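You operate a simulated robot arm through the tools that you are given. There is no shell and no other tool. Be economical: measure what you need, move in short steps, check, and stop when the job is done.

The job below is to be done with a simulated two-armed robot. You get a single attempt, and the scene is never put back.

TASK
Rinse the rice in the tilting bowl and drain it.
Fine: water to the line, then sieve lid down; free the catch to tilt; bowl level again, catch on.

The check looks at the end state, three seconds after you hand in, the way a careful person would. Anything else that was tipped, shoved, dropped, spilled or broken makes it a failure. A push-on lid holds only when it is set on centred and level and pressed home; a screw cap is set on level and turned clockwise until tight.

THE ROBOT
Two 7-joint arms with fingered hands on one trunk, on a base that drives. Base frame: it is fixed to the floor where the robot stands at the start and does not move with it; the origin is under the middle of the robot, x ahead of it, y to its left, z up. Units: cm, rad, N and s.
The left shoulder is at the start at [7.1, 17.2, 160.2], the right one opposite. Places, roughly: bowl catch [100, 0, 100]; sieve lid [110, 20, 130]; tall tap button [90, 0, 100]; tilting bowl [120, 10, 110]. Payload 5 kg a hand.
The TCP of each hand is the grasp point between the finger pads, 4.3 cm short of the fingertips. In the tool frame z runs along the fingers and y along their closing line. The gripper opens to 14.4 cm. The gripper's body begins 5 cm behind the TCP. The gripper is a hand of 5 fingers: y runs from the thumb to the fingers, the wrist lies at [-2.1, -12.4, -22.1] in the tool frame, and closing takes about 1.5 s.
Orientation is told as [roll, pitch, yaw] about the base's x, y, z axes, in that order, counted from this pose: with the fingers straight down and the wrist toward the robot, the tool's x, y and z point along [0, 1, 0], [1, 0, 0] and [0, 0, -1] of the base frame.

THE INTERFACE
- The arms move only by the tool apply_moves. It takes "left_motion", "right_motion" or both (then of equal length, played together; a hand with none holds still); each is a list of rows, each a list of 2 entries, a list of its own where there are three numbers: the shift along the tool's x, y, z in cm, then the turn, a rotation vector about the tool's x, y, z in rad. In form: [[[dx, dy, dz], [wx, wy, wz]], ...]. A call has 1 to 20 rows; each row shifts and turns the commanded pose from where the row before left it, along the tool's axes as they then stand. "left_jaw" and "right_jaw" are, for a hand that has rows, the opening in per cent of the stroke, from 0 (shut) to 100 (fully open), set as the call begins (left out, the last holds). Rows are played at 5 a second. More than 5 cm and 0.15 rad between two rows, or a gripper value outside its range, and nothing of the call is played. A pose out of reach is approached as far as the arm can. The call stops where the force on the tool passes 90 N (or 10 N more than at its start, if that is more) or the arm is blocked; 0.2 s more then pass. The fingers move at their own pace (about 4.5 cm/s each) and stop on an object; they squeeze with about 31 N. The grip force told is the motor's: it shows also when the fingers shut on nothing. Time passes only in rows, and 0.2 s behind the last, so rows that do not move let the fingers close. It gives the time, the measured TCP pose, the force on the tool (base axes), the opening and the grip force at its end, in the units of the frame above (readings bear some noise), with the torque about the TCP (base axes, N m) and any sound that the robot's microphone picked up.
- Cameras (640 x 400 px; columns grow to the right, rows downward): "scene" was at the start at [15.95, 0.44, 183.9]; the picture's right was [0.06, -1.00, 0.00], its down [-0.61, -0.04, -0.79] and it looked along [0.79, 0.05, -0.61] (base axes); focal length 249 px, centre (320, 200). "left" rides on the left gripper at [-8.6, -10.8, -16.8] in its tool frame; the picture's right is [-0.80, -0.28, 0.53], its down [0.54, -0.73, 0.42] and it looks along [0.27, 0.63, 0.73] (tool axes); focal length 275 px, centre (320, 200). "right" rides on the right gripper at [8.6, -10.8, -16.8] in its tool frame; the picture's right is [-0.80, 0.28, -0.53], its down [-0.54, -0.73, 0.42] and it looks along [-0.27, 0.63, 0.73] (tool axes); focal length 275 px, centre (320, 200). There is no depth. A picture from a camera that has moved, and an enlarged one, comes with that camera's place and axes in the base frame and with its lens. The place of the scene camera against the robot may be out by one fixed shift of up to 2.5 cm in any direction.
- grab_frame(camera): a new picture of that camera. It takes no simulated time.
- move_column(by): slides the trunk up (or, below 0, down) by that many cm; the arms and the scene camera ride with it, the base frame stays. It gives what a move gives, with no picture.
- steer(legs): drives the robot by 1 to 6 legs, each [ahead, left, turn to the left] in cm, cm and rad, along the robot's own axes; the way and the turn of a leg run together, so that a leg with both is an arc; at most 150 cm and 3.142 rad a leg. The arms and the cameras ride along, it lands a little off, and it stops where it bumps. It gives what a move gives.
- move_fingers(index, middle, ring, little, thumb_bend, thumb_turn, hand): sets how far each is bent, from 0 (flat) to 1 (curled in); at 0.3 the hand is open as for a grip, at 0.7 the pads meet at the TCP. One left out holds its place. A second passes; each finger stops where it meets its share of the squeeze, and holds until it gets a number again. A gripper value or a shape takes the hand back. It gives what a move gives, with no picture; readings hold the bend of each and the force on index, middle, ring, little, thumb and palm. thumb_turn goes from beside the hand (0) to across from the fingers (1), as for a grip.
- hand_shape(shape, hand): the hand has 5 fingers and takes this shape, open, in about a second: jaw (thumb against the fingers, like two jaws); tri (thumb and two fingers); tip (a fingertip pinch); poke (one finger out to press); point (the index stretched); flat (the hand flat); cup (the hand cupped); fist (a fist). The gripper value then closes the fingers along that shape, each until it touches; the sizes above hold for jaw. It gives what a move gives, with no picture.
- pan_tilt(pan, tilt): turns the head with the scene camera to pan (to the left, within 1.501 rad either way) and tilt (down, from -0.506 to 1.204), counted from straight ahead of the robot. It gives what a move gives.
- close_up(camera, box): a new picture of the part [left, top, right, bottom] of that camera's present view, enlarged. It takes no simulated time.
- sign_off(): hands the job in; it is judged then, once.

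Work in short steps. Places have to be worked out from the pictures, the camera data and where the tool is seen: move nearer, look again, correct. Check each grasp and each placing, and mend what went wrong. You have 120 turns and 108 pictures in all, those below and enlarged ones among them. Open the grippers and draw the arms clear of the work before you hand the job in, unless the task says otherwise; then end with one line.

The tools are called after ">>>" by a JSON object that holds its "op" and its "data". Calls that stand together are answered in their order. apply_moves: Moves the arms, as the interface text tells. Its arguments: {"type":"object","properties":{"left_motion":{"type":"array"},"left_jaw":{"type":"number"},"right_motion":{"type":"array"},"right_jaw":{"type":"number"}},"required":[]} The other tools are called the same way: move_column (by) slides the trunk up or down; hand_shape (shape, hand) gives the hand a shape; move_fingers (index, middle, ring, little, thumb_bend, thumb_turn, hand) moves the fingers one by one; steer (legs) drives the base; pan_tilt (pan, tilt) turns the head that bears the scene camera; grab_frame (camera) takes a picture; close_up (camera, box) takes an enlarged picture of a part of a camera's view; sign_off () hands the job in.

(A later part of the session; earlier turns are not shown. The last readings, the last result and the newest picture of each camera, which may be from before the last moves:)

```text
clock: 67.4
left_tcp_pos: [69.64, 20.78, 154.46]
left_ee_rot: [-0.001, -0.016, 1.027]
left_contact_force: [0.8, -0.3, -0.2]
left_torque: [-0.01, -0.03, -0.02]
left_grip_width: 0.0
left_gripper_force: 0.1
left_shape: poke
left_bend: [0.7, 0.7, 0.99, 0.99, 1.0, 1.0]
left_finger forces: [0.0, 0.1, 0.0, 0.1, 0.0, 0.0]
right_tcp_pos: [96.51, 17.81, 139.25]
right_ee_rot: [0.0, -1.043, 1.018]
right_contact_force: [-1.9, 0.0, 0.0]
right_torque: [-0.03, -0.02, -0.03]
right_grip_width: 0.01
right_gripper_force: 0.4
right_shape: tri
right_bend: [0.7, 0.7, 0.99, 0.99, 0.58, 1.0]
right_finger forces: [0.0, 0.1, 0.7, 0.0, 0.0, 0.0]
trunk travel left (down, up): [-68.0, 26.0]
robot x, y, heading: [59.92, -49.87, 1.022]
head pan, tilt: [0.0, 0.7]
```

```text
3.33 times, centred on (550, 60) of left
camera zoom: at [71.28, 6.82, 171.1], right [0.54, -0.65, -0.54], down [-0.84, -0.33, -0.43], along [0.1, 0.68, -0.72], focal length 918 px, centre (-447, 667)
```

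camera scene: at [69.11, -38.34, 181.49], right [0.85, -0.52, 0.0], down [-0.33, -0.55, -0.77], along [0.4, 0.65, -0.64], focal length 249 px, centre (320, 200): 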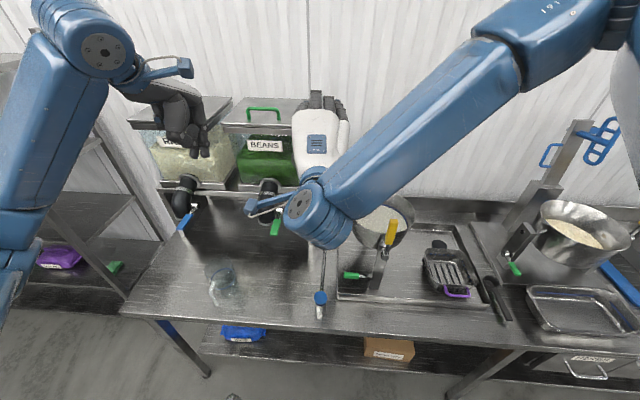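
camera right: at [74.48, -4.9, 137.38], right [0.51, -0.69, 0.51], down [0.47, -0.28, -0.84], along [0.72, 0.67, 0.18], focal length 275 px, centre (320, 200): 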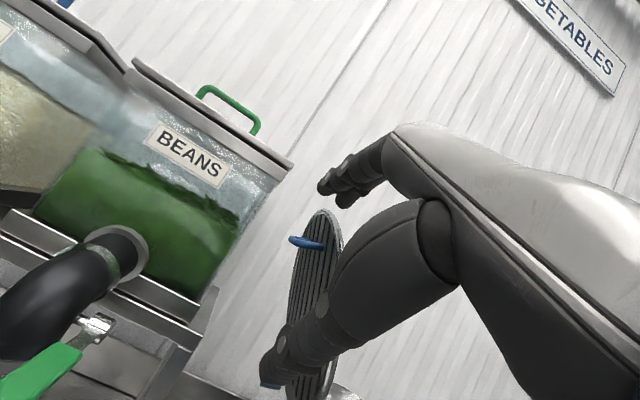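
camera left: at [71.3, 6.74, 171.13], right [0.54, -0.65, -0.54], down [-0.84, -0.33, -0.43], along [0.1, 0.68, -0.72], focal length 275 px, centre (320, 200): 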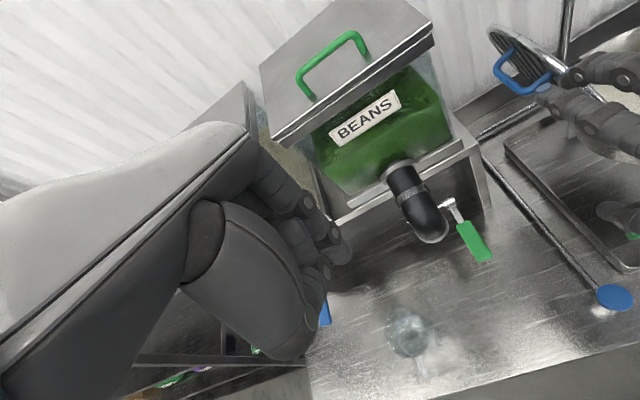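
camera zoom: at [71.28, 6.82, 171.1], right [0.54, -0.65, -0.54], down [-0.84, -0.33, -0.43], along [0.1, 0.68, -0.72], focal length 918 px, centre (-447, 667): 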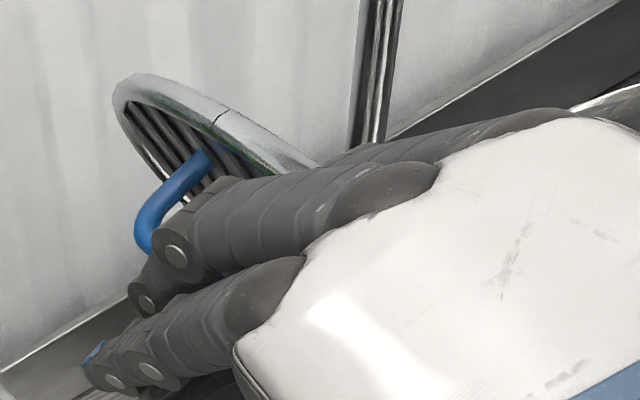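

The pinch missed: curled fingers meet the lid first. New plan: left hand nudges the lid over from outside while the right hand, flat and fingers forward, receives it on the inner side and lowers it. First the right hand backs out and goes up.

>>> {"op": "apply_moves", "data": {"right_motion": [[[0.5, 0, 0], [0, 0, 0]], [[0.3, 0, 0], [0, 0, 0]], [[0, 0, 0], [0, 0, 0]], [[0, 0, 0], [0, 0, 0]], [[0, 0, 0], [0, 0, 0]], [[0, 0, 0], [0, 0, 0]], [[0, -2, -3.5], [0, 0, 0]], [[0, -2, -3.5], [0, 0, 0]], [[0, -2, -3.5], [0, 0, 0]], [[0, 3.5, -2], [0, 0, 0]], [[0, 3.5, -2], [0, 0, 0]], [[0, 3.5, -2], [0, 0, 0]]], "right_jaw": 100}}

>>> {"op": "hand_shape", "data": {"shape": "flat", "hand": "right"}}

>>> {"op": "close_up", "data": {"camera": "left", "box": [440, 0, 640, 140]}}

>>> {"op": "grab_frame", "data": {"camera": "scene"}}

```text
clock: 70.0
left_tcp_pos: [69.52, 20.49, 154.62]
left_ee_rot: [0.001, -0.018, 1.028]
left_contact_force: [-0.3, -0.2, -0.4]
left_torque: [0.04, -0.01, 0.04]
left_grip_width: 0.0
left_gripper_force: 0.1
left_shape: poke
left_bend: [0.7, 0.7, 0.99, 0.99, 1.0, 1.0]
left_finger forces: [0.1, 0.1, 0.1, 0.0, 0.1, 0.0]
right_tcp_pos: [89.62, 7.8, 151.33]
right_ee_rot: [0.001, -1.048, 1.025]
right_contact_force: [0.1, -0.3, 0.6]
right_torque: [0.0, 0.0, -0.02]
right_grip_width: 14.43
right_gripper_force: 0.1
right_shape: tri
right_bend: [0.3, 0.3, 0.99, 0.99, 0.3, 0.98]
right_finger forces: [0.1, 0.1, 0.0, 0.0, 0.1, 0.1]
trunk travel left (down, up): [-68.0, 26.0]
robot x, y, heading: [59.97, -49.93, 1.028]
head pan, tilt: [0.0, 0.7]
```

```text
clock: 70.9
left_tcp_pos: [69.72, 20.73, 154.53]
left_ee_rot: [0.0, -0.013, 1.026]
left_contact_force: [0.2, 0.0, -0.2]
left_torque: [-0.03, 0.0, 0.0]
left_grip_width: 0.0
left_gripper_force: 0.1
left_shape: poke
left_bend: [0.7, 0.7, 0.99, 0.99, 1.0, 1.0]
left_finger forces: [0.1, 0.0, 0.0, 0.0, 0.1, 0.1]
right_tcp_pos: [89.67, 7.98, 151.12]
right_ee_rot: [-0.001, -1.046, 1.026]
right_contact_force: [0.1, -0.1, -0.4]
right_torque: [0.02, 0.01, 0.0]
right_grip_width: 0.0
right_gripper_force: 0.0
right_shape: flat
right_bend: [0.0, 0.0, 0.0, 0.0, 0.39, 0.0]
right_finger forces: [0.0, 0.0, 0.0, 0.0, 0.0, 0.0]
trunk travel left (down, up): [-68.0, 26.0]
robot x, y, heading: [60.31, -49.88, 1.023]
head pan, tilt: [0.0, 0.7]
```

```text
2.86 times, centred on (540, 70) of left
camera zoom: at [71.31, 6.85, 171.08], right [0.54, -0.65, -0.54], down [-0.84, -0.33, -0.43], along [0.1, 0.68, -0.72], focal length 786 px, centre (-309, 571)
```

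zoom: 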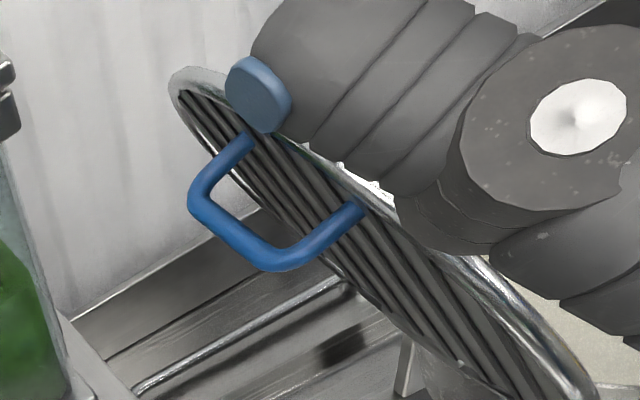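

```text
53 pictures are left
camera scene: at [69.35, -38.31, 181.48], right [0.85, -0.52, 0.0], down [-0.33, -0.55, -0.76], along [0.4, 0.65, -0.64], focal length 249 px, centre (320, 200)
```

scene: 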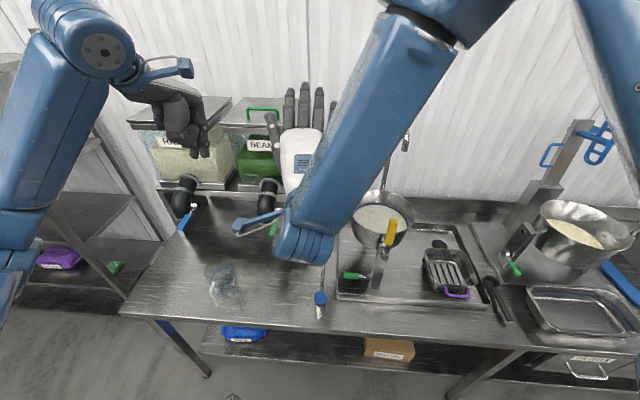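

Flat leaves the thumb in the way of the yellow handle; a pointing index as a supporting rod is neater. I set 'point', reduce the pitch to ~45°, and look at it.

>>> {"op": "hand_shape", "data": {"shape": "point", "hand": "right"}}

>>> {"op": "apply_moves", "data": {"right_motion": [[[0, 1.8, -1], [0.13, 0, 0]], [[0, 1.5, -1], [0.13, 0, 0]]]}}

>>> {"op": "grab_frame", "data": {"camera": "left"}}

>>> {"op": "close_up", "data": {"camera": "scene", "box": [230, 60, 430, 280]}}

```text
clock: 71.8
left_tcp_pos: [69.85, 20.74, 154.49]
left_ee_rot: [-0.001, -0.016, 1.026]
left_contact_force: [-0.3, 0.8, 0.8]
left_torque: [0.05, 0.02, 0.0]
left_grip_width: 0.0
left_gripper_force: 0.1
left_shape: poke
left_bend: [0.7, 0.7, 0.99, 0.99, 1.0, 1.0]
left_finger forces: [0.0, 0.0, 0.0, 0.0, 0.0, 0.0]
right_tcp_pos: [89.61, 8.01, 151.18]
right_ee_rot: [-0.001, -1.048, 1.025]
right_contact_force: [0.7, -0.9, 1.0]
right_torque: [0.02, 0.01, 0.02]
right_grip_width: 0.0
right_gripper_force: 0.0
right_shape: point
right_bend: [0.19, 1.0, 1.0, 1.0, 0.99, 0.87]
right_finger forces: [0.1, 0.0, 0.1, 0.0, 0.1, 0.0]
trunk travel left (down, up): [-68.0, 26.0]
robot x, y, heading: [59.94, -49.97, 1.024]
head pan, tilt: [0.0, 0.7]
```

```text
clock: 72.4
left_tcp_pos: [69.94, 20.35, 154.54]
left_ee_rot: [0.002, -0.018, 1.026]
left_contact_force: [-0.2, -0.6, 0.0]
left_torque: [0.06, 0.03, 0.03]
left_grip_width: 0.0
left_gripper_force: 0.1
left_shape: poke
left_bend: [0.7, 0.7, 0.99, 0.99, 1.0, 1.0]
left_finger forces: [0.1, 0.0, 0.0, 0.0, 0.1, 0.1]
right_tcp_pos: [89.99, 7.84, 155.12]
right_ee_rot: [0.001, -0.788, 1.021]
right_contact_force: [0.3, -0.6, 0.0]
right_torque: [0.06, 0.02, 0.04]
right_grip_width: 0.01
right_gripper_force: 0.1
right_shape: point
right_bend: [0.19, 1.0, 1.0, 1.0, 0.99, 0.87]
right_finger forces: [0.0, 0.0, 0.0, 0.0, 0.0, 0.0]
trunk travel left (down, up): [-68.0, 26.0]
robot x, y, heading: [59.74, -49.83, 1.024]
head pan, tilt: [0.0, 0.7]
```

```text
52 pictures are left
camera left: at [71.5, 6.47, 171.2], right [0.54, -0.65, -0.54], down [-0.84, -0.33, -0.43], along [0.1, 0.69, -0.72], focal length 275 px, centre (320, 200)
```

left: 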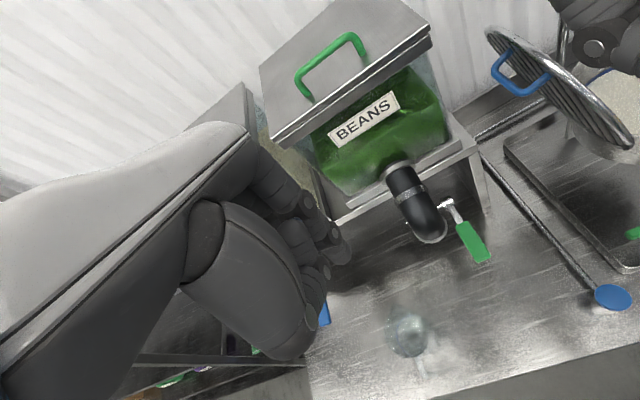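

```text
1.82 times, centred on (330, 170) of scene
camera zoom: at [69.57, -38.71, 181.49], right [0.85, -0.52, 0.0], down [-0.34, -0.55, -0.77], along [0.4, 0.65, -0.64], focal length 454 px, centre (302, 254)
```

zoom: 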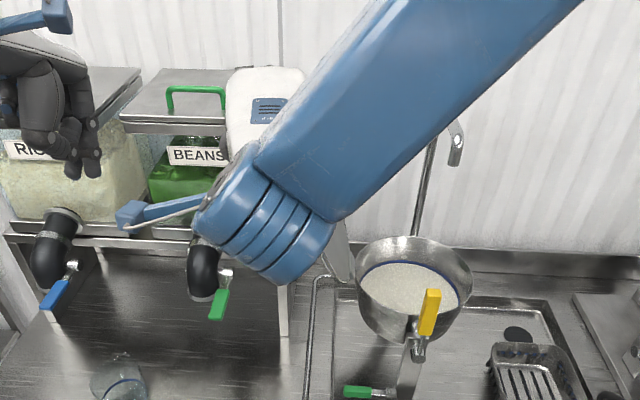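

Better idea: the left hand, pointing down with a thumb–index pinch across the handle's width, has its other fingers on the side away from the lid, and the lid can pivot in the pinch. I clear the right hand to the right and set the left hand to 'tip'.

>>> {"op": "apply_moves", "data": {"right_motion": [[[0, 1, -1.5], [0, 0, 0]], [[-4.8, 0, 0], [0, 0, 0]], [[-4.8, 0, 0], [0, 0, 0]], [[-4.8, 0, 0], [0, 0, 0]], [[-4.8, 0, 0], [0, 0, 0]], [[-4.8, 0, 0], [0, 0, 0]], [[-4.8, -1, -1], [0, 0, 0]], [[-4.8, -1, -1], [0, 0, 0]], [[-4, -1, -1], [0, 0, 0]]]}}

>>> {"op": "hand_shape", "data": {"shape": "tip", "hand": "left"}}

>>> {"op": "grab_frame", "data": {"camera": "left"}}

>>> {"op": "grab_frame", "data": {"camera": "scene"}}

```text
clock: 74.4
left_tcp_pos: [69.9, 20.31, 154.62]
left_ee_rot: [0.003, -0.017, 1.027]
left_contact_force: [0.0, -1.4, -0.4]
left_torque: [0.06, 0.01, 0.03]
left_grip_width: 0.02
left_gripper_force: 0.1
left_shape: poke
left_bend: [0.7, 0.7, 0.99, 0.99, 1.0, 1.0]
left_finger forces: [0.1, 0.0, 0.0, 0.0, 0.1, 0.0]
right_tcp_pos: [121.83, -12.38, 157.24]
right_ee_rot: [0.004, -0.789, 1.023]
right_contact_force: [-0.1, -0.6, -0.3]
right_torque: [0.01, 0.07, 0.01]
right_grip_width: 0.0
right_gripper_force: 0.0
right_shape: point
right_bend: [0.19, 1.0, 1.0, 1.0, 0.99, 0.87]
right_finger forces: [0.0, 0.1, 0.0, 0.0, 0.0, 0.1]
right hand out of reach, approached as far as the arm can: row 5, 6, 7, 8, 9
trunk travel left (down, up): [-68.0, 26.0]
robot x, y, heading: [60.13, -49.62, 1.027]
head pan, tilt: [0.0, 0.7]
```

```text
clock: 75.3
left_tcp_pos: [69.69, 20.88, 154.47]
left_ee_rot: [-0.002, -0.017, 1.026]
left_contact_force: [0.1, 0.3, -0.5]
left_torque: [-0.05, -0.03, 0.0]
left_grip_width: 14.38
left_gripper_force: 0.0
left_shape: tip
left_bend: [0.3, 0.98, 0.99, 0.99, 0.3, 0.98]
left_finger forces: [0.0, 0.0, 0.0, 0.1, 0.0, 0.0]
right_tcp_pos: [121.67, -12.02, 157.26]
right_ee_rot: [0.001, -0.787, 1.025]
right_contact_force: [0.1, 0.4, 0.8]
right_torque: [0.0, -0.03, -0.01]
right_grip_width: 0.01
right_gripper_force: 0.0
right_shape: point
right_bend: [0.19, 1.0, 1.0, 1.0, 0.99, 0.87]
right_finger forces: [0.0, 0.0, 0.0, 0.0, 0.1, 0.0]
trunk travel left (down, up): [-68.0, 26.0]
robot x, y, heading: [60.13, -49.85, 1.029]
head pan, tilt: [0.0, 0.7]
```

```text
50 pictures are left
camera left: at [71.28, 6.84, 171.09], right [0.54, -0.65, -0.54], down [-0.84, -0.33, -0.43], along [0.1, 0.68, -0.72], focal length 275 px, centre (320, 200)
```

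left: 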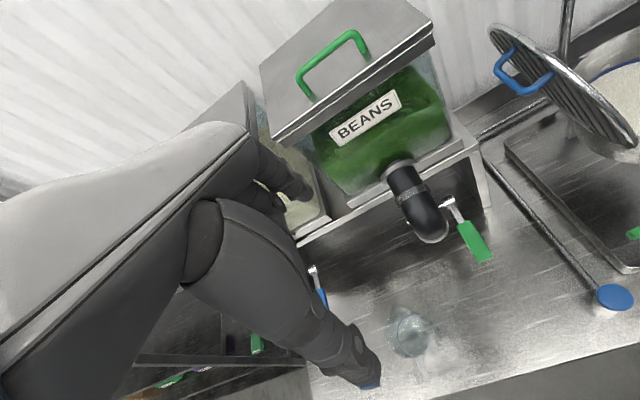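

```text
49 pictures are left
camera scene: at [69.32, -38.32, 181.48], right [0.85, -0.52, 0.0], down [-0.33, -0.55, -0.76], along [0.4, 0.65, -0.64], focal length 249 px, centre (320, 200)
```

scene: 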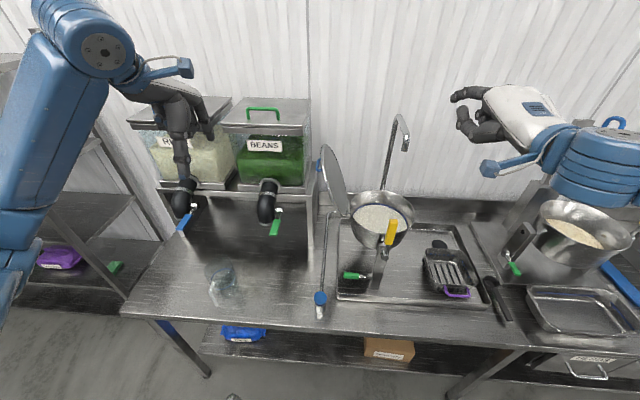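

I bring the left hand high over the lid handle with a 10 cm opening.

>>> {"op": "apply_moves", "data": {"left_motion": [[[-3, 1, -2], [0, 0, 0]], [[-4.5, 1, -1], [0, 0, 0]], [[-4.5, 1, -1], [0, 0, 0]], [[-4.5, 2, 0], [0, 0, 0]], [[-4.5, 2, 0], [0, 0, 0]], [[-4, 2.5, 0], [0, 0, 0]], [[-2, 4, 0], [0, 0, 0]], [[0, 3, 0], [0, 0, 0]]], "left_jaw": 70}}

>>> {"op": "grab_frame", "data": {"camera": "left"}}

>>> {"op": "close_up", "data": {"camera": "scene", "box": [230, 60, 430, 280]}}

```text
clock: 77.1
left_tcp_pos: [101.28, 21.19, 158.68]
left_ee_rot: [0.0, -0.015, 1.024]
left_contact_force: [0.3, 0.8, 0.1]
left_torque: [-0.04, -0.02, -0.04]
left_grip_width: 10.11
left_gripper_force: 0.1
left_shape: tip
left_bend: [0.28, 0.98, 0.99, 0.99, 0.59, 0.99]
left_finger forces: [0.1, 0.0, 0.1, 0.0, 0.0, 0.0]
right_tcp_pos: [121.83, -11.84, 157.21]
right_ee_rot: [0.0, -0.784, 1.026]
right_contact_force: [-0.7, 0.4, -0.5]
right_torque: [0.0, -0.01, -0.02]
right_grip_width: 0.0
right_gripper_force: 0.0
right_shape: point
right_bend: [0.19, 1.0, 1.0, 1.0, 0.99, 0.87]
right_finger forces: [0.0, 0.0, 0.0, 0.1, 0.0, 0.1]
trunk travel left (down, up): [-68.0, 26.0]
robot x, y, heading: [60.22, -49.53, 1.024]
head pan, tilt: [0.0, 0.7]
```

```text
48 pictures are left
camera left: at [102.89, 7.19, 175.22], right [0.54, -0.65, -0.54], down [-0.84, -0.33, -0.43], along [0.1, 0.68, -0.72], focal length 275 px, centre (320, 200)
```

left: 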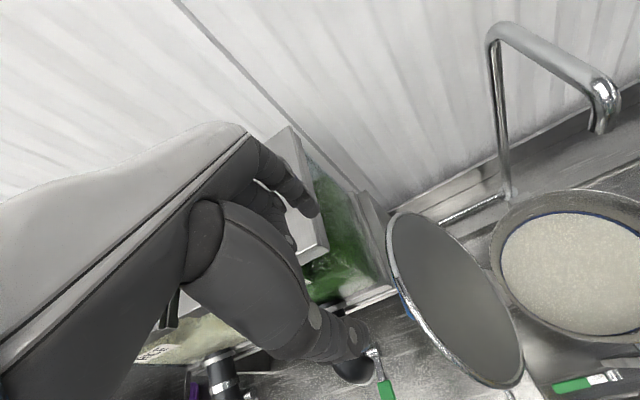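

```text
1.82 times, centred on (330, 170) of scene
camera zoom: at [69.42, -38.21, 181.47], right [0.85, -0.52, 0.0], down [-0.33, -0.55, -0.76], along [0.4, 0.65, -0.65], focal length 454 px, centre (302, 254)
```

zoom: 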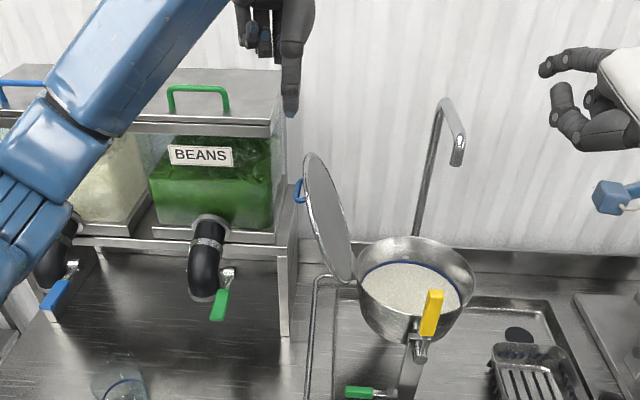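

Alignment looks good. I descend to just above the handle and look.

>>> {"op": "apply_moves", "data": {"left_motion": [[[0, 0, 4], [0, 0, 0]], [[0, 0, 4], [0, 0, 0]], [[0, 0, 4], [0, 0, 0]], [[-0.2, 0, 2], [0, 0, 0]]]}}

>>> {"op": "close_up", "data": {"camera": "scene", "box": [280, 90, 380, 210]}}

>>> {"op": "close_up", "data": {"camera": "left", "box": [250, 150, 550, 400]}}

```text
clock: 78.1
left_tcp_pos: [101.49, 20.69, 144.61]
left_ee_rot: [0.0, -0.017, 1.027]
left_contact_force: [0.3, 0.2, 0.4]
left_torque: [0.0, 0.01, 0.02]
left_grip_width: 10.11
left_gripper_force: 0.1
left_shape: tip
left_bend: [0.28, 0.98, 0.99, 0.99, 0.59, 0.99]
left_finger forces: [0.1, 0.0, 0.0, 0.0, 0.0, 0.1]
right_tcp_pos: [121.74, -11.96, 157.29]
right_ee_rot: [-0.002, -0.788, 1.026]
right_contact_force: [-0.6, 0.1, 0.5]
right_torque: [-0.02, 0.0, 0.02]
right_grip_width: 0.01
right_gripper_force: 0.0
right_shape: point
right_bend: [0.19, 1.0, 1.0, 1.0, 0.99, 0.87]
right_finger forces: [0.0, 0.1, 0.0, 0.0, 0.0, 0.0]
trunk travel left (down, up): [-68.0, 26.0]
robot x, y, heading: [60.0, -49.78, 1.028]
head pan, tilt: [0.0, 0.7]
```

```text
3.33 times, centred on (330, 150) of scene
camera zoom: at [69.39, -38.43, 181.49], right [0.85, -0.52, 0.0], down [-0.33, -0.55, -0.76], along [0.4, 0.65, -0.64], focal length 831 px, centre (287, 367)
```

zoom: 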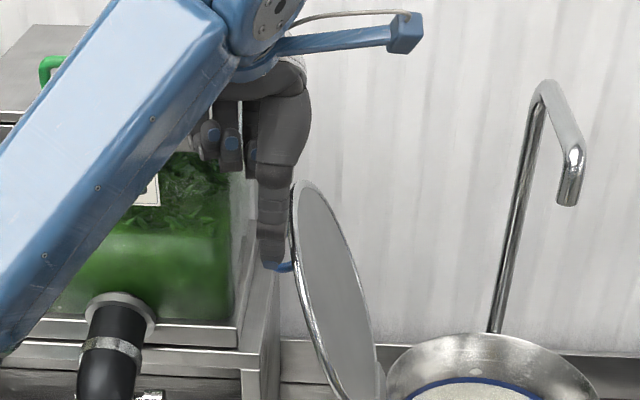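

```text
1.60 times, centred on (400, 275) of left
camera zoom: at [103.1, 6.83, 161.23], right [0.54, -0.65, -0.54], down [-0.84, -0.33, -0.43], along [0.1, 0.69, -0.72], focal length 440 px, centre (192, 80)
```

zoom: 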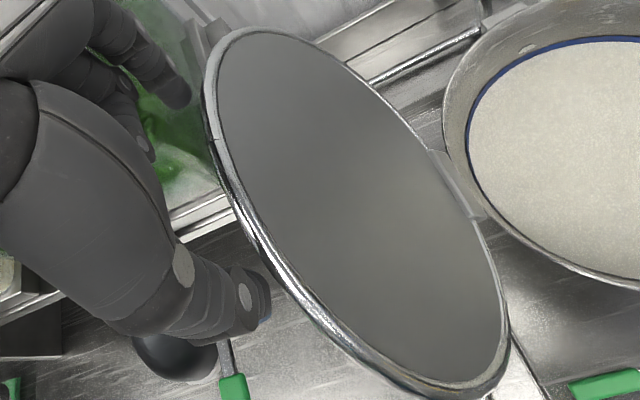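

Thumb and index straddle the handle line. I go down 4.5 cm and close.

>>> {"op": "apply_moves", "data": {"left_motion": [[[0, 0.3, 2.3], [0, 0, 0]], [[0, 0, 2.3], [0, 0, 0]]]}}

>>> {"op": "apply_moves", "data": {"left_motion": [[[0, 0, 0], [0, 0, 0]], [[0, 0, 0], [0, 0, 0]], [[0, 0, 0], [0, 0, 0]], [[0, 0, 0], [0, 0, 0]], [[0, 0, 0], [0, 0, 0]], [[0, 0, 0], [0, 0, 0]], [[0, 0, 0], [0, 0, 0]]], "left_jaw": 0}}

>>> {"op": "close_up", "data": {"camera": "scene", "box": [280, 90, 380, 210]}}

```text
clock: 78.7
left_tcp_pos: [101.81, 21.2, 140.09]
left_ee_rot: [0.0, -0.016, 1.026]
left_contact_force: [0.0, -0.2, 0.3]
left_torque: [0.04, 0.01, -0.03]
left_grip_width: 10.12
left_gripper_force: 0.0
left_shape: tip
left_bend: [0.28, 0.98, 0.99, 0.99, 0.59, 0.99]
left_finger forces: [0.0, 0.0, 0.0, 0.0, 0.0, 0.1]
right_tcp_pos: [121.77, -11.91, 157.32]
right_ee_rot: [0.0, -0.787, 1.023]
right_contact_force: [0.3, 0.5, -0.9]
right_torque: [0.02, 0.02, 0.0]
right_grip_width: 0.0
right_gripper_force: 0.1
right_shape: point
right_bend: [0.19, 1.0, 1.0, 1.0, 0.99, 0.87]
right_finger forces: [0.0, 0.1, 0.0, 0.0, 0.0, 0.1]
trunk travel left (down, up): [-68.0, 26.0]
robot x, y, heading: [60.36, -50.09, 1.027]
head pan, tilt: [0.0, 0.7]
```

```text
clock: 80.3
left_tcp_pos: [101.69, 21.12, 140.06]
left_ee_rot: [-0.001, -0.016, 1.025]
left_contact_force: [-0.4, 0.1, -0.1]
left_torque: [0.01, 0.03, -0.03]
left_grip_width: 1.79
left_gripper_force: 30.8
left_shape: tip
left_bend: [0.73, 1.0, 1.0, 1.0, 0.78, 1.0]
left_finger forces: [0.0, 0.0, 0.0, 0.0, 0.0, 0.0]
right_tcp_pos: [121.75, -11.94, 157.26]
right_ee_rot: [0.001, -0.788, 1.025]
right_contact_force: [1.0, -0.2, 0.1]
right_torque: [0.0, 0.01, 0.02]
right_grip_width: 0.0
right_gripper_force: 0.1
right_shape: point
right_bend: [0.19, 1.0, 1.0, 1.0, 0.99, 0.87]
right_finger forces: [0.0, 0.0, 0.0, 0.1, 0.0, 0.0]
trunk travel left (down, up): [-68.0, 26.0]
robot x, y, heading: [59.86, -49.82, 1.022]
head pan, tilt: [0.0, 0.7]
```

```text
3.33 times, centred on (330, 150) of scene
camera zoom: at [69.38, -38.35, 181.48], right [0.85, -0.52, 0.0], down [-0.33, -0.55, -0.76], along [0.4, 0.65, -0.64], focal length 831 px, centre (287, 367)
```

zoom: 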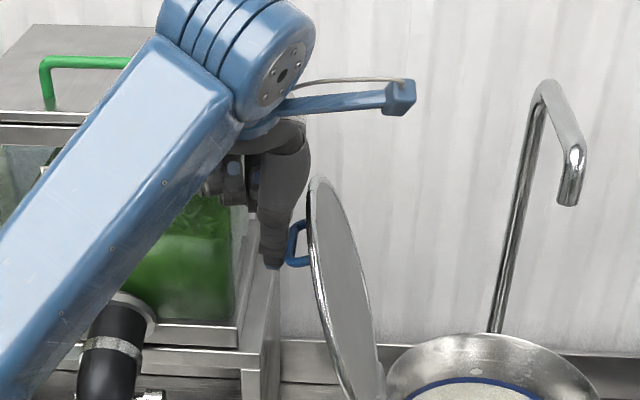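

The pinch slipped off the bar's outer side and nudged the lid. I reopen, shift 2.2 cm toward the lid and retry.

>>> {"op": "apply_moves", "data": {"left_motion": [[[0, 0, 0], [0, 0, 0]], [[0, 0, 0], [0, 0, 0]], [[0, 0, 0], [0, 0, 0]], [[0, 0, 0], [0, 0, 0]], [[0, 0, 0], [0, 0, 0]], [[-1.1, 0, 0], [0, 0, 0]], [[-1.1, 0, 0.5], [0, 0, 0]]], "left_jaw": 70}}

>>> {"op": "close_up", "data": {"camera": "scene", "box": [280, 90, 380, 210]}}

```text
clock: 81.9
left_tcp_pos: [103.76, 19.93, 139.54]
left_ee_rot: [0.001, -0.015, 1.026]
left_contact_force: [-1.3, -0.6, 0.4]
left_torque: [-0.03, -0.02, -0.02]
left_grip_width: 10.07
left_gripper_force: 0.0
left_shape: tip
left_bend: [0.28, 0.98, 0.99, 0.99, 0.59, 1.0]
left_finger forces: [0.1, 0.1, 0.1, 0.0, 0.8, 0.1]
right_tcp_pos: [121.82, -12.01, 157.19]
right_ee_rot: [0.002, -0.787, 1.025]
right_contact_force: [0.1, 0.5, 0.0]
right_torque: [0.01, 0.01, 0.02]
right_grip_width: 0.01
right_gripper_force: 0.1
right_shape: point
right_bend: [0.19, 1.0, 1.0, 1.0, 0.99, 0.87]
right_finger forces: [0.0, 0.1, 0.1, 0.0, 0.1, 0.0]
trunk travel left (down, up): [-68.0, 26.0]
robot x, y, heading: [60.0, -50.15, 1.031]
head pan, tilt: [0.0, 0.7]
```

```text
3.33 times, centred on (330, 150) of scene
camera zoom: at [69.48, -38.44, 181.48], right [0.85, -0.52, 0.0], down [-0.34, -0.55, -0.76], along [0.4, 0.65, -0.64], focal length 831 px, centre (287, 367)
```

zoom: 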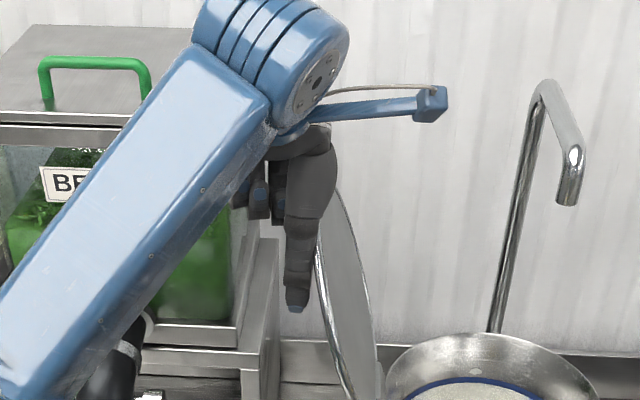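

The thumb now lies right against the lid with the handle behind it. I close again.

>>> {"op": "apply_moves", "data": {"left_motion": [[[0, 0, 0], [0, 0, 0]], [[0, 0, 0], [0, 0, 0]], [[0, 0, 0], [0, 0, 0]], [[0, 0, 0], [0, 0, 0]], [[0, 0, 0], [0, 0, 0]], [[0, 0, 0], [0, 0, 0]]], "left_jaw": 15}}

>>> {"op": "close_up", "data": {"camera": "scene", "box": [280, 90, 380, 210]}}

```text
clock: 83.3
left_tcp_pos: [103.73, 20.02, 139.49]
left_ee_rot: [0.002, -0.014, 1.026]
left_contact_force: [3.1, -2.6, -8.2]
left_torque: [-0.08, -0.13, 0.06]
left_grip_width: 6.01
left_gripper_force: 30.9
left_shape: tip
left_bend: [0.75, 1.0, 1.0, 1.0, 0.74, 1.0]
left_finger forces: [31.1, 0.0, 0.0, 0.0, 29.2, 0.1]
right_tcp_pos: [121.91, -11.93, 157.24]
right_ee_rot: [0.0, -0.788, 1.024]
right_contact_force: [-0.6, -0.1, 0.2]
right_torque: [0.01, -0.01, -0.02]
right_grip_width: 0.0
right_gripper_force: 0.0
right_shape: point
right_bend: [0.19, 1.0, 1.0, 1.0, 0.99, 0.87]
right_finger forces: [0.0, 0.0, 0.0, 0.0, 0.0, 0.0]
trunk travel left (down, up): [-68.0, 26.0]
robot x, y, heading: [59.74, -49.95, 1.022]
head pan, tilt: [0.0, 0.7]
```

```text
3.33 times, centred on (330, 150) of scene
camera zoom: at [69.5, -38.35, 181.47], right [0.85, -0.52, 0.0], down [-0.34, -0.55, -0.76], along [0.4, 0.65, -0.64], focal length 831 px, centre (287, 367)
```

zoom: 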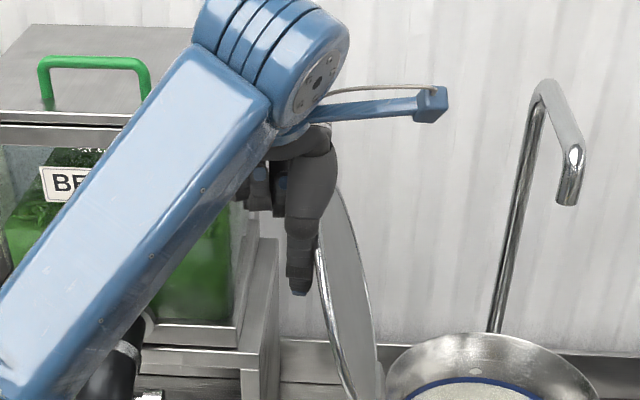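

The handle is firmly held (6 cm, 31 N). I swing the lid along its arc about the hinge, first third.

>>> {"op": "apply_moves", "data": {"left_motion": [[[-1.5, 0, -0.5], [0, 0, 0]], [[-1.45, 0, -0.4], [0, 0, 0]], [[-1.5, 0, -0.25], [0, 0, 0]], [[-1.55, 0, -0.19], [0, 0, 0]], [[-1.5, 0, 0], [0, 0, 0]], [[-1.57, 0, 0], [0, 0, 0]]]}}

>>> {"op": "close_up", "data": {"camera": "scene", "box": [270, 80, 430, 260]}}

```text
clock: 84.7
left_tcp_pos: [111.72, 15.44, 140.99]
left_ee_rot: [0.003, -0.016, 1.026]
left_contact_force: [-0.1, -0.5, -0.3]
left_torque: [0.0, -0.04, 0.01]
left_grip_width: 3.91
left_gripper_force: 30.7
left_shape: tip
left_bend: [0.76, 1.0, 1.0, 1.0, 0.82, 1.0]
left_finger forces: [0.0, 0.1, 0.0, 0.0, 0.1, 0.0]
right_tcp_pos: [121.86, -12.06, 157.22]
right_ee_rot: [0.001, -0.787, 1.026]
right_contact_force: [0.1, -0.7, -0.3]
right_torque: [-0.01, 0.01, 0.01]
right_grip_width: 0.0
right_gripper_force: 0.0
right_shape: point
right_bend: [0.19, 1.0, 1.0, 1.0, 0.99, 0.87]
right_finger forces: [0.0, 0.0, 0.0, 0.0, 0.1, 0.1]
trunk travel left (down, up): [-68.0, 26.0]
robot x, y, heading: [60.35, -49.46, 1.024]
head pan, tilt: [0.0, 0.7]
```

```text
2.22 times, centred on (350, 170) of scene
camera zoom: at [69.52, -38.43, 181.48], right [0.85, -0.52, 0.0], down [-0.34, -0.55, -0.76], along [0.4, 0.65, -0.64], focal length 554 px, centre (253, 267)
```

zoom: 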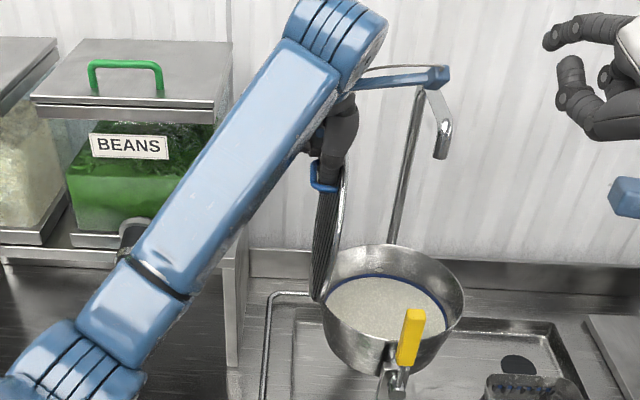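

The grip has slipped, but the lid is about vertical. I look closely.

>>> {"op": "close_up", "data": {"camera": "scene", "box": [330, 100, 380, 160]}}

>>> {"op": "grab_frame", "data": {"camera": "left"}}

>>> {"op": "grab_frame", "data": {"camera": "right"}}

```text
6.67 times, centred on (355, 130) of scene
camera zoom: at [69.52, -38.43, 181.48], right [0.85, -0.52, 0.0], down [-0.34, -0.55, -0.76], along [0.4, 0.65, -0.64], focal length 1663 px, centre (87, 667)
```

zoom: 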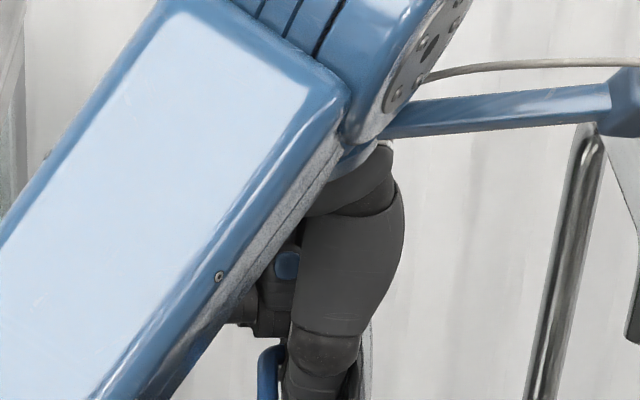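

```text
39 pictures are left
camera left: at [113.22, 1.53, 157.57], right [0.54, -0.65, -0.54], down [-0.84, -0.33, -0.43], along [0.1, 0.68, -0.72], focal length 275 px, centre (320, 200)
```

left: 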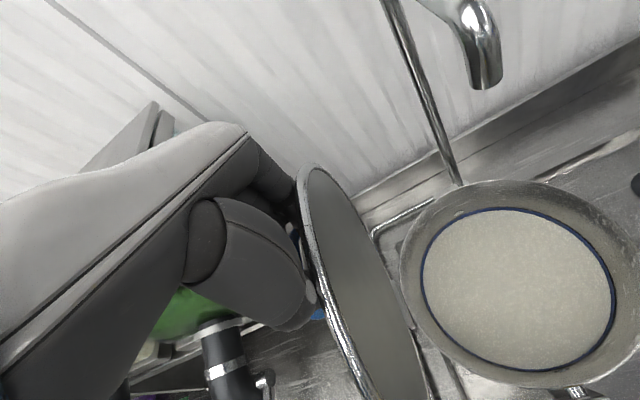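

```text
38 pictures are left
camera right: at [104.27, -24.28, 161.38], right [0.59, -0.57, 0.58], down [0.35, -0.46, -0.81], along [0.73, 0.68, -0.07], focal length 275 px, centre (320, 200)
```

right: 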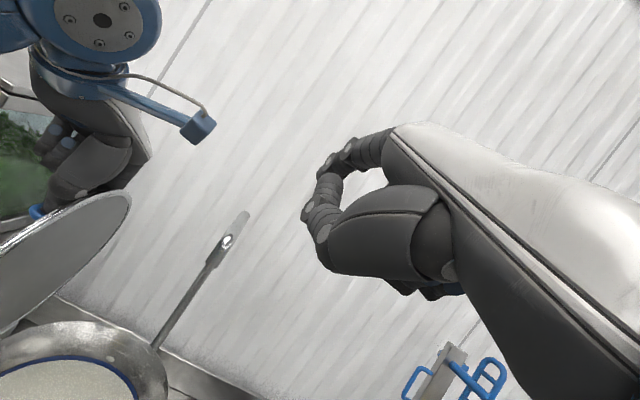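

The fingertips seem hooked inside the handle loop with the lid just past upright. I continue slowly along the arc, dipping a bit and tilting the hand with the lid.

>>> {"op": "apply_moves", "data": {"left_motion": [[[-1.4, 0, 1.0], [0, 0.1, 0]], [[-1.27, 0, 0.12], [0, 0.05, 0]], [[-1.27, 0, 0.13], [0, 0.05, 0]], [[-1.33, 0, 0.24], [0, 0.05, 0]], [[-1.32, 0, 0.24], [0, 0.05, 0]]]}}

>>> {"op": "close_up", "data": {"camera": "scene", "box": [290, 80, 430, 260]}}

```text
clock: 85.9
left_tcp_pos: [117.31, 11.34, 139.04]
left_ee_rot: [0.3, -0.026, 1.022]
left_contact_force: [12.6, -7.4, 45.0]
left_torque: [1.38, -0.18, -0.19]
left_grip_width: 3.87
left_gripper_force: 30.6
left_shape: tip
left_bend: [0.76, 0.99, 1.0, 1.0, 0.82, 1.0]
left_finger forces: [0.1, 46.0, 0.0, 0.1, 2.9, 0.1]
right_tcp_pos: [121.93, -12.81, 157.52]
right_ee_rot: [0.004, -0.791, 1.022]
right_contact_force: [1.0, 0.2, -0.3]
right_torque: [0.04, 0.03, 0.02]
right_grip_width: 0.0
right_gripper_force: 0.0
right_shape: point
right_bend: [0.19, 1.0, 1.0, 1.0, 0.99, 0.87]
right_finger forces: [0.0, 0.1, 0.1, 0.0, 0.0, 0.1]
trunk travel left (down, up): [-68.0, 26.0]
robot x, y, heading: [60.13, -49.87, 1.024]
head pan, tilt: [0.0, 0.7]
```

```text
2.22 times, centred on (360, 170) of scene
camera zoom: at [69.46, -39.2, 181.59], right [0.85, -0.52, 0.0], down [-0.34, -0.55, -0.77], along [0.4, 0.66, -0.64], focal length 554 px, centre (231, 267)
```

zoom: 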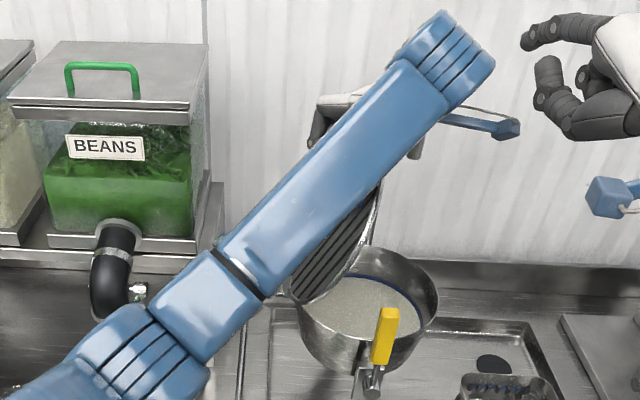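

The curled middle finger is pressing on the bar (45 N): my radius is slightly small. The fingers are hooked in the loop, lid at about 55°. I relieve 1.3 cm outward and go on with a larger radius.

>>> {"op": "apply_moves", "data": {"left_motion": [[[0, 0, -1.3], [0, 0, 0]], [[-1.25, 0, 0.35], [0, 0.05, 0]], [[-1.26, 0, 0.34], [0, 0.05, 0]], [[-1.64, 0, 0.28], [0, 0.05, 0]], [[-1.64, 0, 0.28], [0, 0.05, 0]]]}}

>>> {"op": "close_up", "data": {"camera": "scene", "box": [290, 80, 430, 260]}}

```text
clock: 87.1
left_tcp_pos: [120.94, 9.04, 136.79]
left_ee_rot: [0.5, -0.022, 1.025]
left_contact_force: [-6.4, -15.5, 22.7]
left_torque: [1.43, -1.64, -0.52]
left_grip_width: 3.95
left_gripper_force: 31.4
left_shape: tip
left_bend: [0.76, 0.99, 1.0, 1.0, 0.81, 1.0]
left_finger forces: [22.6, 25.4, 0.0, 0.1, 6.4, 0.0]
right_tcp_pos: [121.08, -12.41, 157.66]
right_ee_rot: [-0.002, -0.793, 1.028]
right_contact_force: [-0.1, 0.3, -1.5]
right_torque: [-0.01, -0.04, -0.02]
right_grip_width: 0.0
right_gripper_force: 0.1
right_shape: point
right_bend: [0.19, 1.0, 1.0, 1.0, 0.99, 0.88]
right_finger forces: [0.0, 0.1, 0.0, 0.1, 0.0, 0.0]
trunk travel left (down, up): [-68.0, 26.0]
robot x, y, heading: [59.97, -49.91, 1.025]
head pan, tilt: [0.0, 0.7]
```

```text
2.22 times, centred on (360, 170) of scene
camera zoom: at [68.79, -38.87, 181.56], right [0.85, -0.52, 0.0], down [-0.33, -0.55, -0.77], along [0.4, 0.66, -0.64], focal length 554 px, centre (231, 267)
```

zoom: 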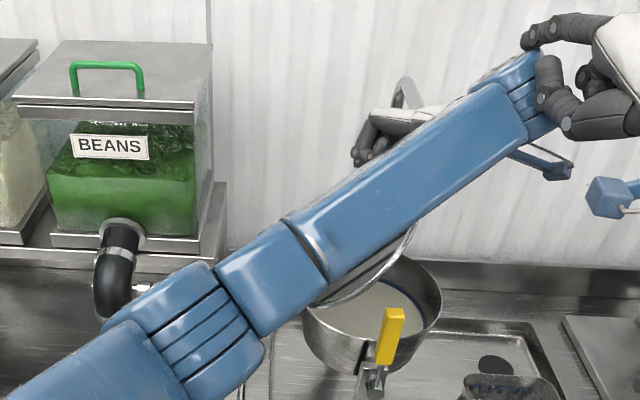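

The lid is near 40°; the left wrist nears the right hand and the spout. I first move the right hand away to the right and back.

>>> {"op": "apply_moves", "data": {"right_motion": [[[-4, 0, 0], [0, 0, 0]], [[-4, 0, 0], [0, 0, 0]], [[-4, -1, -1], [0, 0, 0]], [[-2, -3, -3], [0, 0, 0]], [[0, -3, -3], [0, 0, 0]], [[0, -3, -3], [0, 0, 0]]]}}

>>> {"op": "grab_frame", "data": {"camera": "right"}}

>>> {"op": "grab_frame", "data": {"camera": "left"}}

```text
clock: 88.5
left_tcp_pos: [121.14, 8.84, 136.61]
left_ee_rot: [0.502, -0.02, 1.028]
left_contact_force: [-23.2, -21.7, 22.3]
left_torque: [2.0, -2.95, -1.11]
left_grip_width: 3.96
left_gripper_force: 31.1
left_shape: tip
left_bend: [0.76, 0.99, 1.0, 1.0, 0.81, 1.0]
left_finger forces: [38.8, 19.4, 0.1, 0.0, 5.8, 0.0]
right_tcp_pos: [129.84, -31.16, 158.34]
right_ee_rot: [0.002, -0.791, 1.027]
right_contact_force: [0.2, -0.3, 0.0]
right_torque: [0.02, 0.03, 0.07]
right_grip_width: 13.62
right_gripper_force: 0.0
right_shape: point
right_bend: [0.19, 1.0, 1.0, 1.0, 0.98, 0.88]
right_finger forces: [0.0, 0.0, 0.1, 0.0, 0.1, 0.0]
right hand out of reach, approached as far as the arm can: row 5, 6
trunk travel left (down, up): [-68.0, 26.0]
robot x, y, heading: [60.34, -49.69, 1.023]
head pan, tilt: [0.0, 0.7]
```

```text
35 pictures are left
camera right: at [112.23, -43.44, 162.46], right [0.59, -0.57, 0.58], down [0.36, -0.46, -0.81], along [0.73, 0.68, -0.07], focal length 275 px, centre (320, 200)
```

right: 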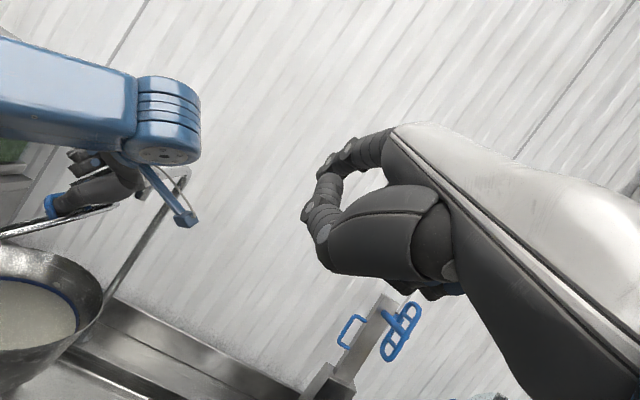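

```text
34 pictures are left
camera left: at [128.68, -8.68, 147.06], right [0.24, -0.46, -0.86], down [-0.96, -0.27, -0.12], along [-0.17, 0.85, -0.5], focal length 275 px, centre (320, 200)
```

left: 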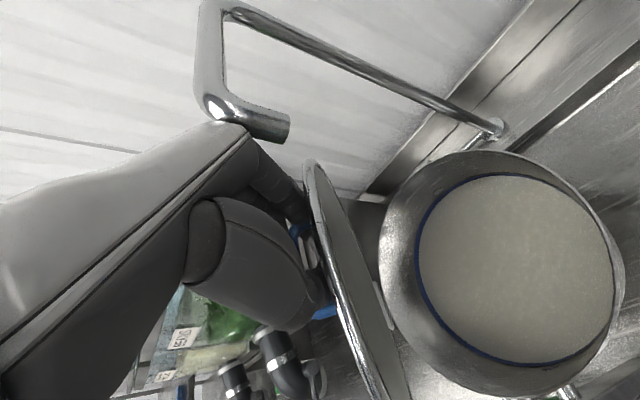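

The index/hand is being pushed toward the robot—near the spout or the far leg of the handle. I ease back 1.2 cm and continue down with less tilt.

>>> {"op": "apply_moves", "data": {"left_motion": [[[0, -0.7, 0], [0, 0, 0]], [[0, -0.6, 0], [0, 0, 0]], [[-0.8, 0, 0.3], [0, -0.05, 0]], [[-0.85, 0, 0.3], [0, -0.05, 0]], [[-0.85, 0, 0.35], [0, -0.05, 0]], [[-0.85, 0, 0.35], [0, -0.05, 0]]]}}

>>> {"op": "close_up", "data": {"camera": "right", "box": [0, 80, 240, 400]}}

```text
clock: 89.9
left_tcp_pos: [121.74, 7.94, 135.98]
left_ee_rot: [0.331, -0.05, 1.038]
left_contact_force: [-15.5, -5.0, 56.3]
left_torque: [4.46, 7.71, 3.4]
left_grip_width: 3.86
left_gripper_force: 30.8
left_shape: tip
left_bend: [0.76, 0.99, 1.0, 1.0, 0.83, 0.99]
left_finger forces: [200.8, 10.7, 0.0, 0.1, 256.1, 0.1]
right_tcp_pos: [129.31, -30.44, 158.51]
right_ee_rot: [-0.003, -0.79, 1.034]
right_contact_force: [-0.4, 0.8, 1.1]
right_torque: [-0.05, 0.01, -0.01]
right_grip_width: 13.61
right_gripper_force: 0.1
right_shape: point
right_bend: [0.19, 1.0, 1.0, 1.0, 0.98, 0.88]
right_finger forces: [0.1, 0.0, 0.0, 0.0, 0.0, 0.0]
trunk travel left (down, up): [-68.0, 26.0]
robot x, y, heading: [59.86, -49.71, 1.032]
head pan, tilt: [0.0, 0.7]
stopped in row 6 (left hand): the force on the tool passed its limit at 94 N (the readings are from after the stop); the commanded pose is now the measured one
```

```text
1.25 times, centred on (120, 240) of right
camera zoom: at [111.68, -42.84, 162.58], right [0.59, -0.56, 0.58], down [0.36, -0.46, -0.81], along [0.72, 0.69, -0.07], focal length 344 px, centre (570, 150)
```

zoom: 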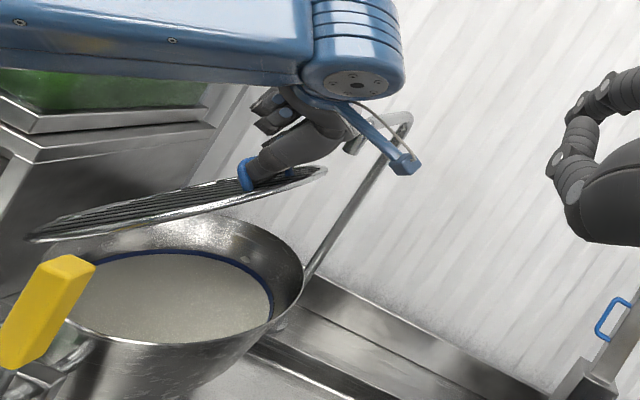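

The fingers are jammed in the loop, lid about 30° from closed. I relieve the twist, then draw the fingers out upward so the lid settles.

>>> {"op": "apply_moves", "data": {"left_motion": [[[0, 0, -0.4], [0, 0.05, 0]], [[0, 0, -0.5], [0, 0.05, 0]], [[0.2, 0, -0.8], [0, 0, 0]], [[0.3, 0, -0.9], [0, 0, 0]]]}}

>>> {"op": "close_up", "data": {"camera": "right", "box": [0, 80, 240, 400]}}

```text
clock: 90.9
left_tcp_pos: [123.18, 7.11, 137.45]
left_ee_rot: [0.428, -0.037, 1.032]
left_contact_force: [-0.2, 0.1, -1.9]
left_torque: [0.0, -0.01, 0.01]
left_grip_width: 3.87
left_gripper_force: 31.4
left_shape: tip
left_bend: [0.76, 1.0, 1.0, 1.0, 0.81, 1.0]
left_finger forces: [0.0, 0.0, 0.0, 0.0, 0.1, 0.1]
right_tcp_pos: [130.19, -30.52, 158.2]
right_ee_rot: [0.003, -0.786, 1.026]
right_contact_force: [-0.2, -0.7, 0.8]
right_torque: [0.03, -0.01, 0.04]
right_grip_width: 13.61
right_gripper_force: 0.0
right_shape: point
right_bend: [0.19, 1.0, 1.0, 1.0, 0.98, 0.88]
right_finger forces: [0.0, 0.0, 0.0, 0.0, 0.0, 0.0]
trunk travel left (down, up): [-68.0, 26.0]
robot x, y, heading: [60.23, -49.76, 1.026]
head pan, tilt: [0.0, 0.7]
```

```text
1.25 times, centred on (120, 240) of right
camera zoom: at [112.66, -42.81, 162.29], right [0.59, -0.56, 0.58], down [0.35, -0.46, -0.81], along [0.73, 0.68, -0.07], focal length 344 px, centre (570, 150)
```

zoom: 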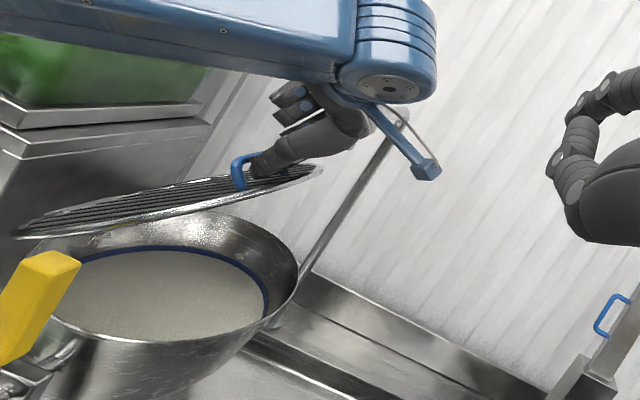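

No jam now; the lid hangs at about 20–25° on the fingers. I lower further along the arc.

>>> {"op": "apply_moves", "data": {"left_motion": [[[-0.6, 0, 0.5], [0, 0, 0]], [[-0.6, 0, 0.5], [0, 0.03, 0]], [[-0.6, 0, 0.5], [0, 0.03, 0]], [[-0.6, 0, 0.6], [0, 0.03, 0]]]}}

>>> {"op": "close_up", "data": {"camera": "right", "box": [0, 80, 240, 400]}}

```text
clock: 91.9
left_tcp_pos: [124.03, 6.46, 134.85]
left_ee_rot: [0.52, -0.036, 1.034]
left_contact_force: [-11.3, -16.2, 1.6]
left_torque: [1.47, -1.08, -0.44]
left_grip_width: 3.84
left_gripper_force: 30.8
left_shape: tip
left_bend: [0.76, 0.98, 1.0, 1.0, 0.82, 1.0]
left_finger forces: [1.9, 20.5, 0.0, 0.0, 2.0, 0.1]
right_tcp_pos: [129.81, -30.95, 158.32]
right_ee_rot: [0.003, -0.79, 1.027]
right_contact_force: [0.3, -0.9, -1.1]
right_torque: [0.1, 0.04, 0.04]
right_grip_width: 13.63
right_gripper_force: 0.1
right_shape: point
right_bend: [0.19, 1.0, 1.0, 1.0, 0.98, 0.88]
right_finger forces: [0.0, 0.0, 0.0, 0.1, 0.0, 0.0]
trunk travel left (down, up): [-68.0, 26.0]
robot x, y, heading: [60.08, -49.85, 1.027]
head pan, tilt: [0.0, 0.7]
```

```text
1.25 times, centred on (120, 240) of right
camera zoom: at [112.34, -43.24, 162.39], right [0.59, -0.57, 0.58], down [0.36, -0.46, -0.81], along [0.72, 0.69, -0.07], focal length 344 px, centre (570, 150)
```

zoom: 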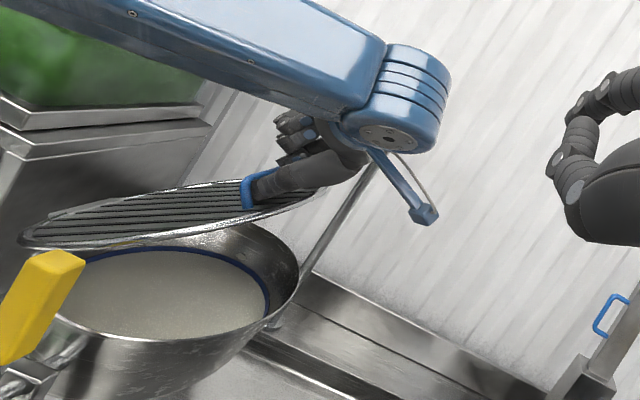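

Going well; middle finger feels a −v push, so I ease back 1 cm and keep lowering.

>>> {"op": "apply_moves", "data": {"left_motion": [[[0, -0.9, 0], [0, 0, 0]], [[-0.4, 0, 0.6], [0, 0.03, 0]], [[-0.4, 0, 0.6], [0, 0.03, 0]], [[-0.4, 0, 0.6], [0, 0.03, 0]]]}}

>>> {"op": "close_up", "data": {"camera": "right", "box": [0, 80, 240, 400]}}

```text
clock: 93.0
left_tcp_pos: [123.92, 6.08, 133.25]
left_ee_rot: [0.6, -0.054, 1.008]
left_contact_force: [18.5, -21.3, 34.6]
left_torque: [1.58, 1.35, 1.2]
left_grip_width: 3.85
left_gripper_force: 30.7
left_shape: tip
left_bend: [0.76, 0.98, 1.0, 1.0, 0.84, 1.0]
left_finger forces: [34.9, 17.1, 0.1, 0.0, 92.0, 0.0]
left hand out of reach, approached as far as the arm can: row 3
right_tcp_pos: [130.29, -31.04, 158.18]
right_ee_rot: [0.002, -0.787, 1.019]
right_contact_force: [-0.5, 1.2, -0.4]
right_torque: [-0.06, -0.02, -0.04]
right_grip_width: 13.61
right_gripper_force: 0.0
right_shape: point
right_bend: [0.19, 1.0, 1.0, 1.0, 0.98, 0.88]
right_finger forces: [0.1, 0.0, 0.0, 0.1, 0.1, 0.0]
trunk travel left (down, up): [-68.0, 26.0]
robot x, y, heading: [60.31, -49.88, 1.024]
head pan, tilt: [0.0, 0.7]
stopped in row 4 (left hand): the force on the tool passed its limit at 92 N (the readings are from after the stop); the commanded pose is now the measured one
```

```text
1.25 times, centred on (120, 240) of right
camera zoom: at [112.76, -43.3, 162.26], right [0.59, -0.57, 0.58], down [0.35, -0.46, -0.81], along [0.73, 0.68, -0.07], focal length 344 px, centre (570, 150)
```

zoom: 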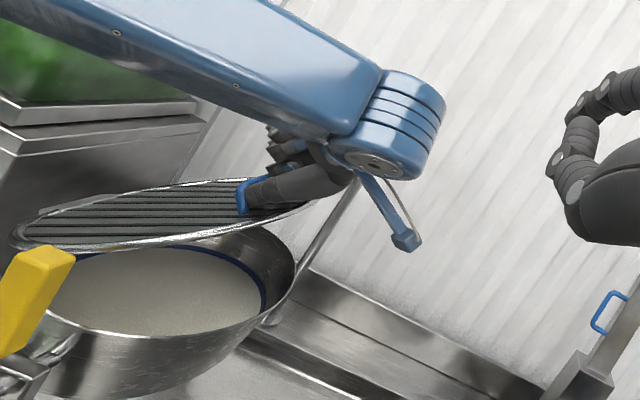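

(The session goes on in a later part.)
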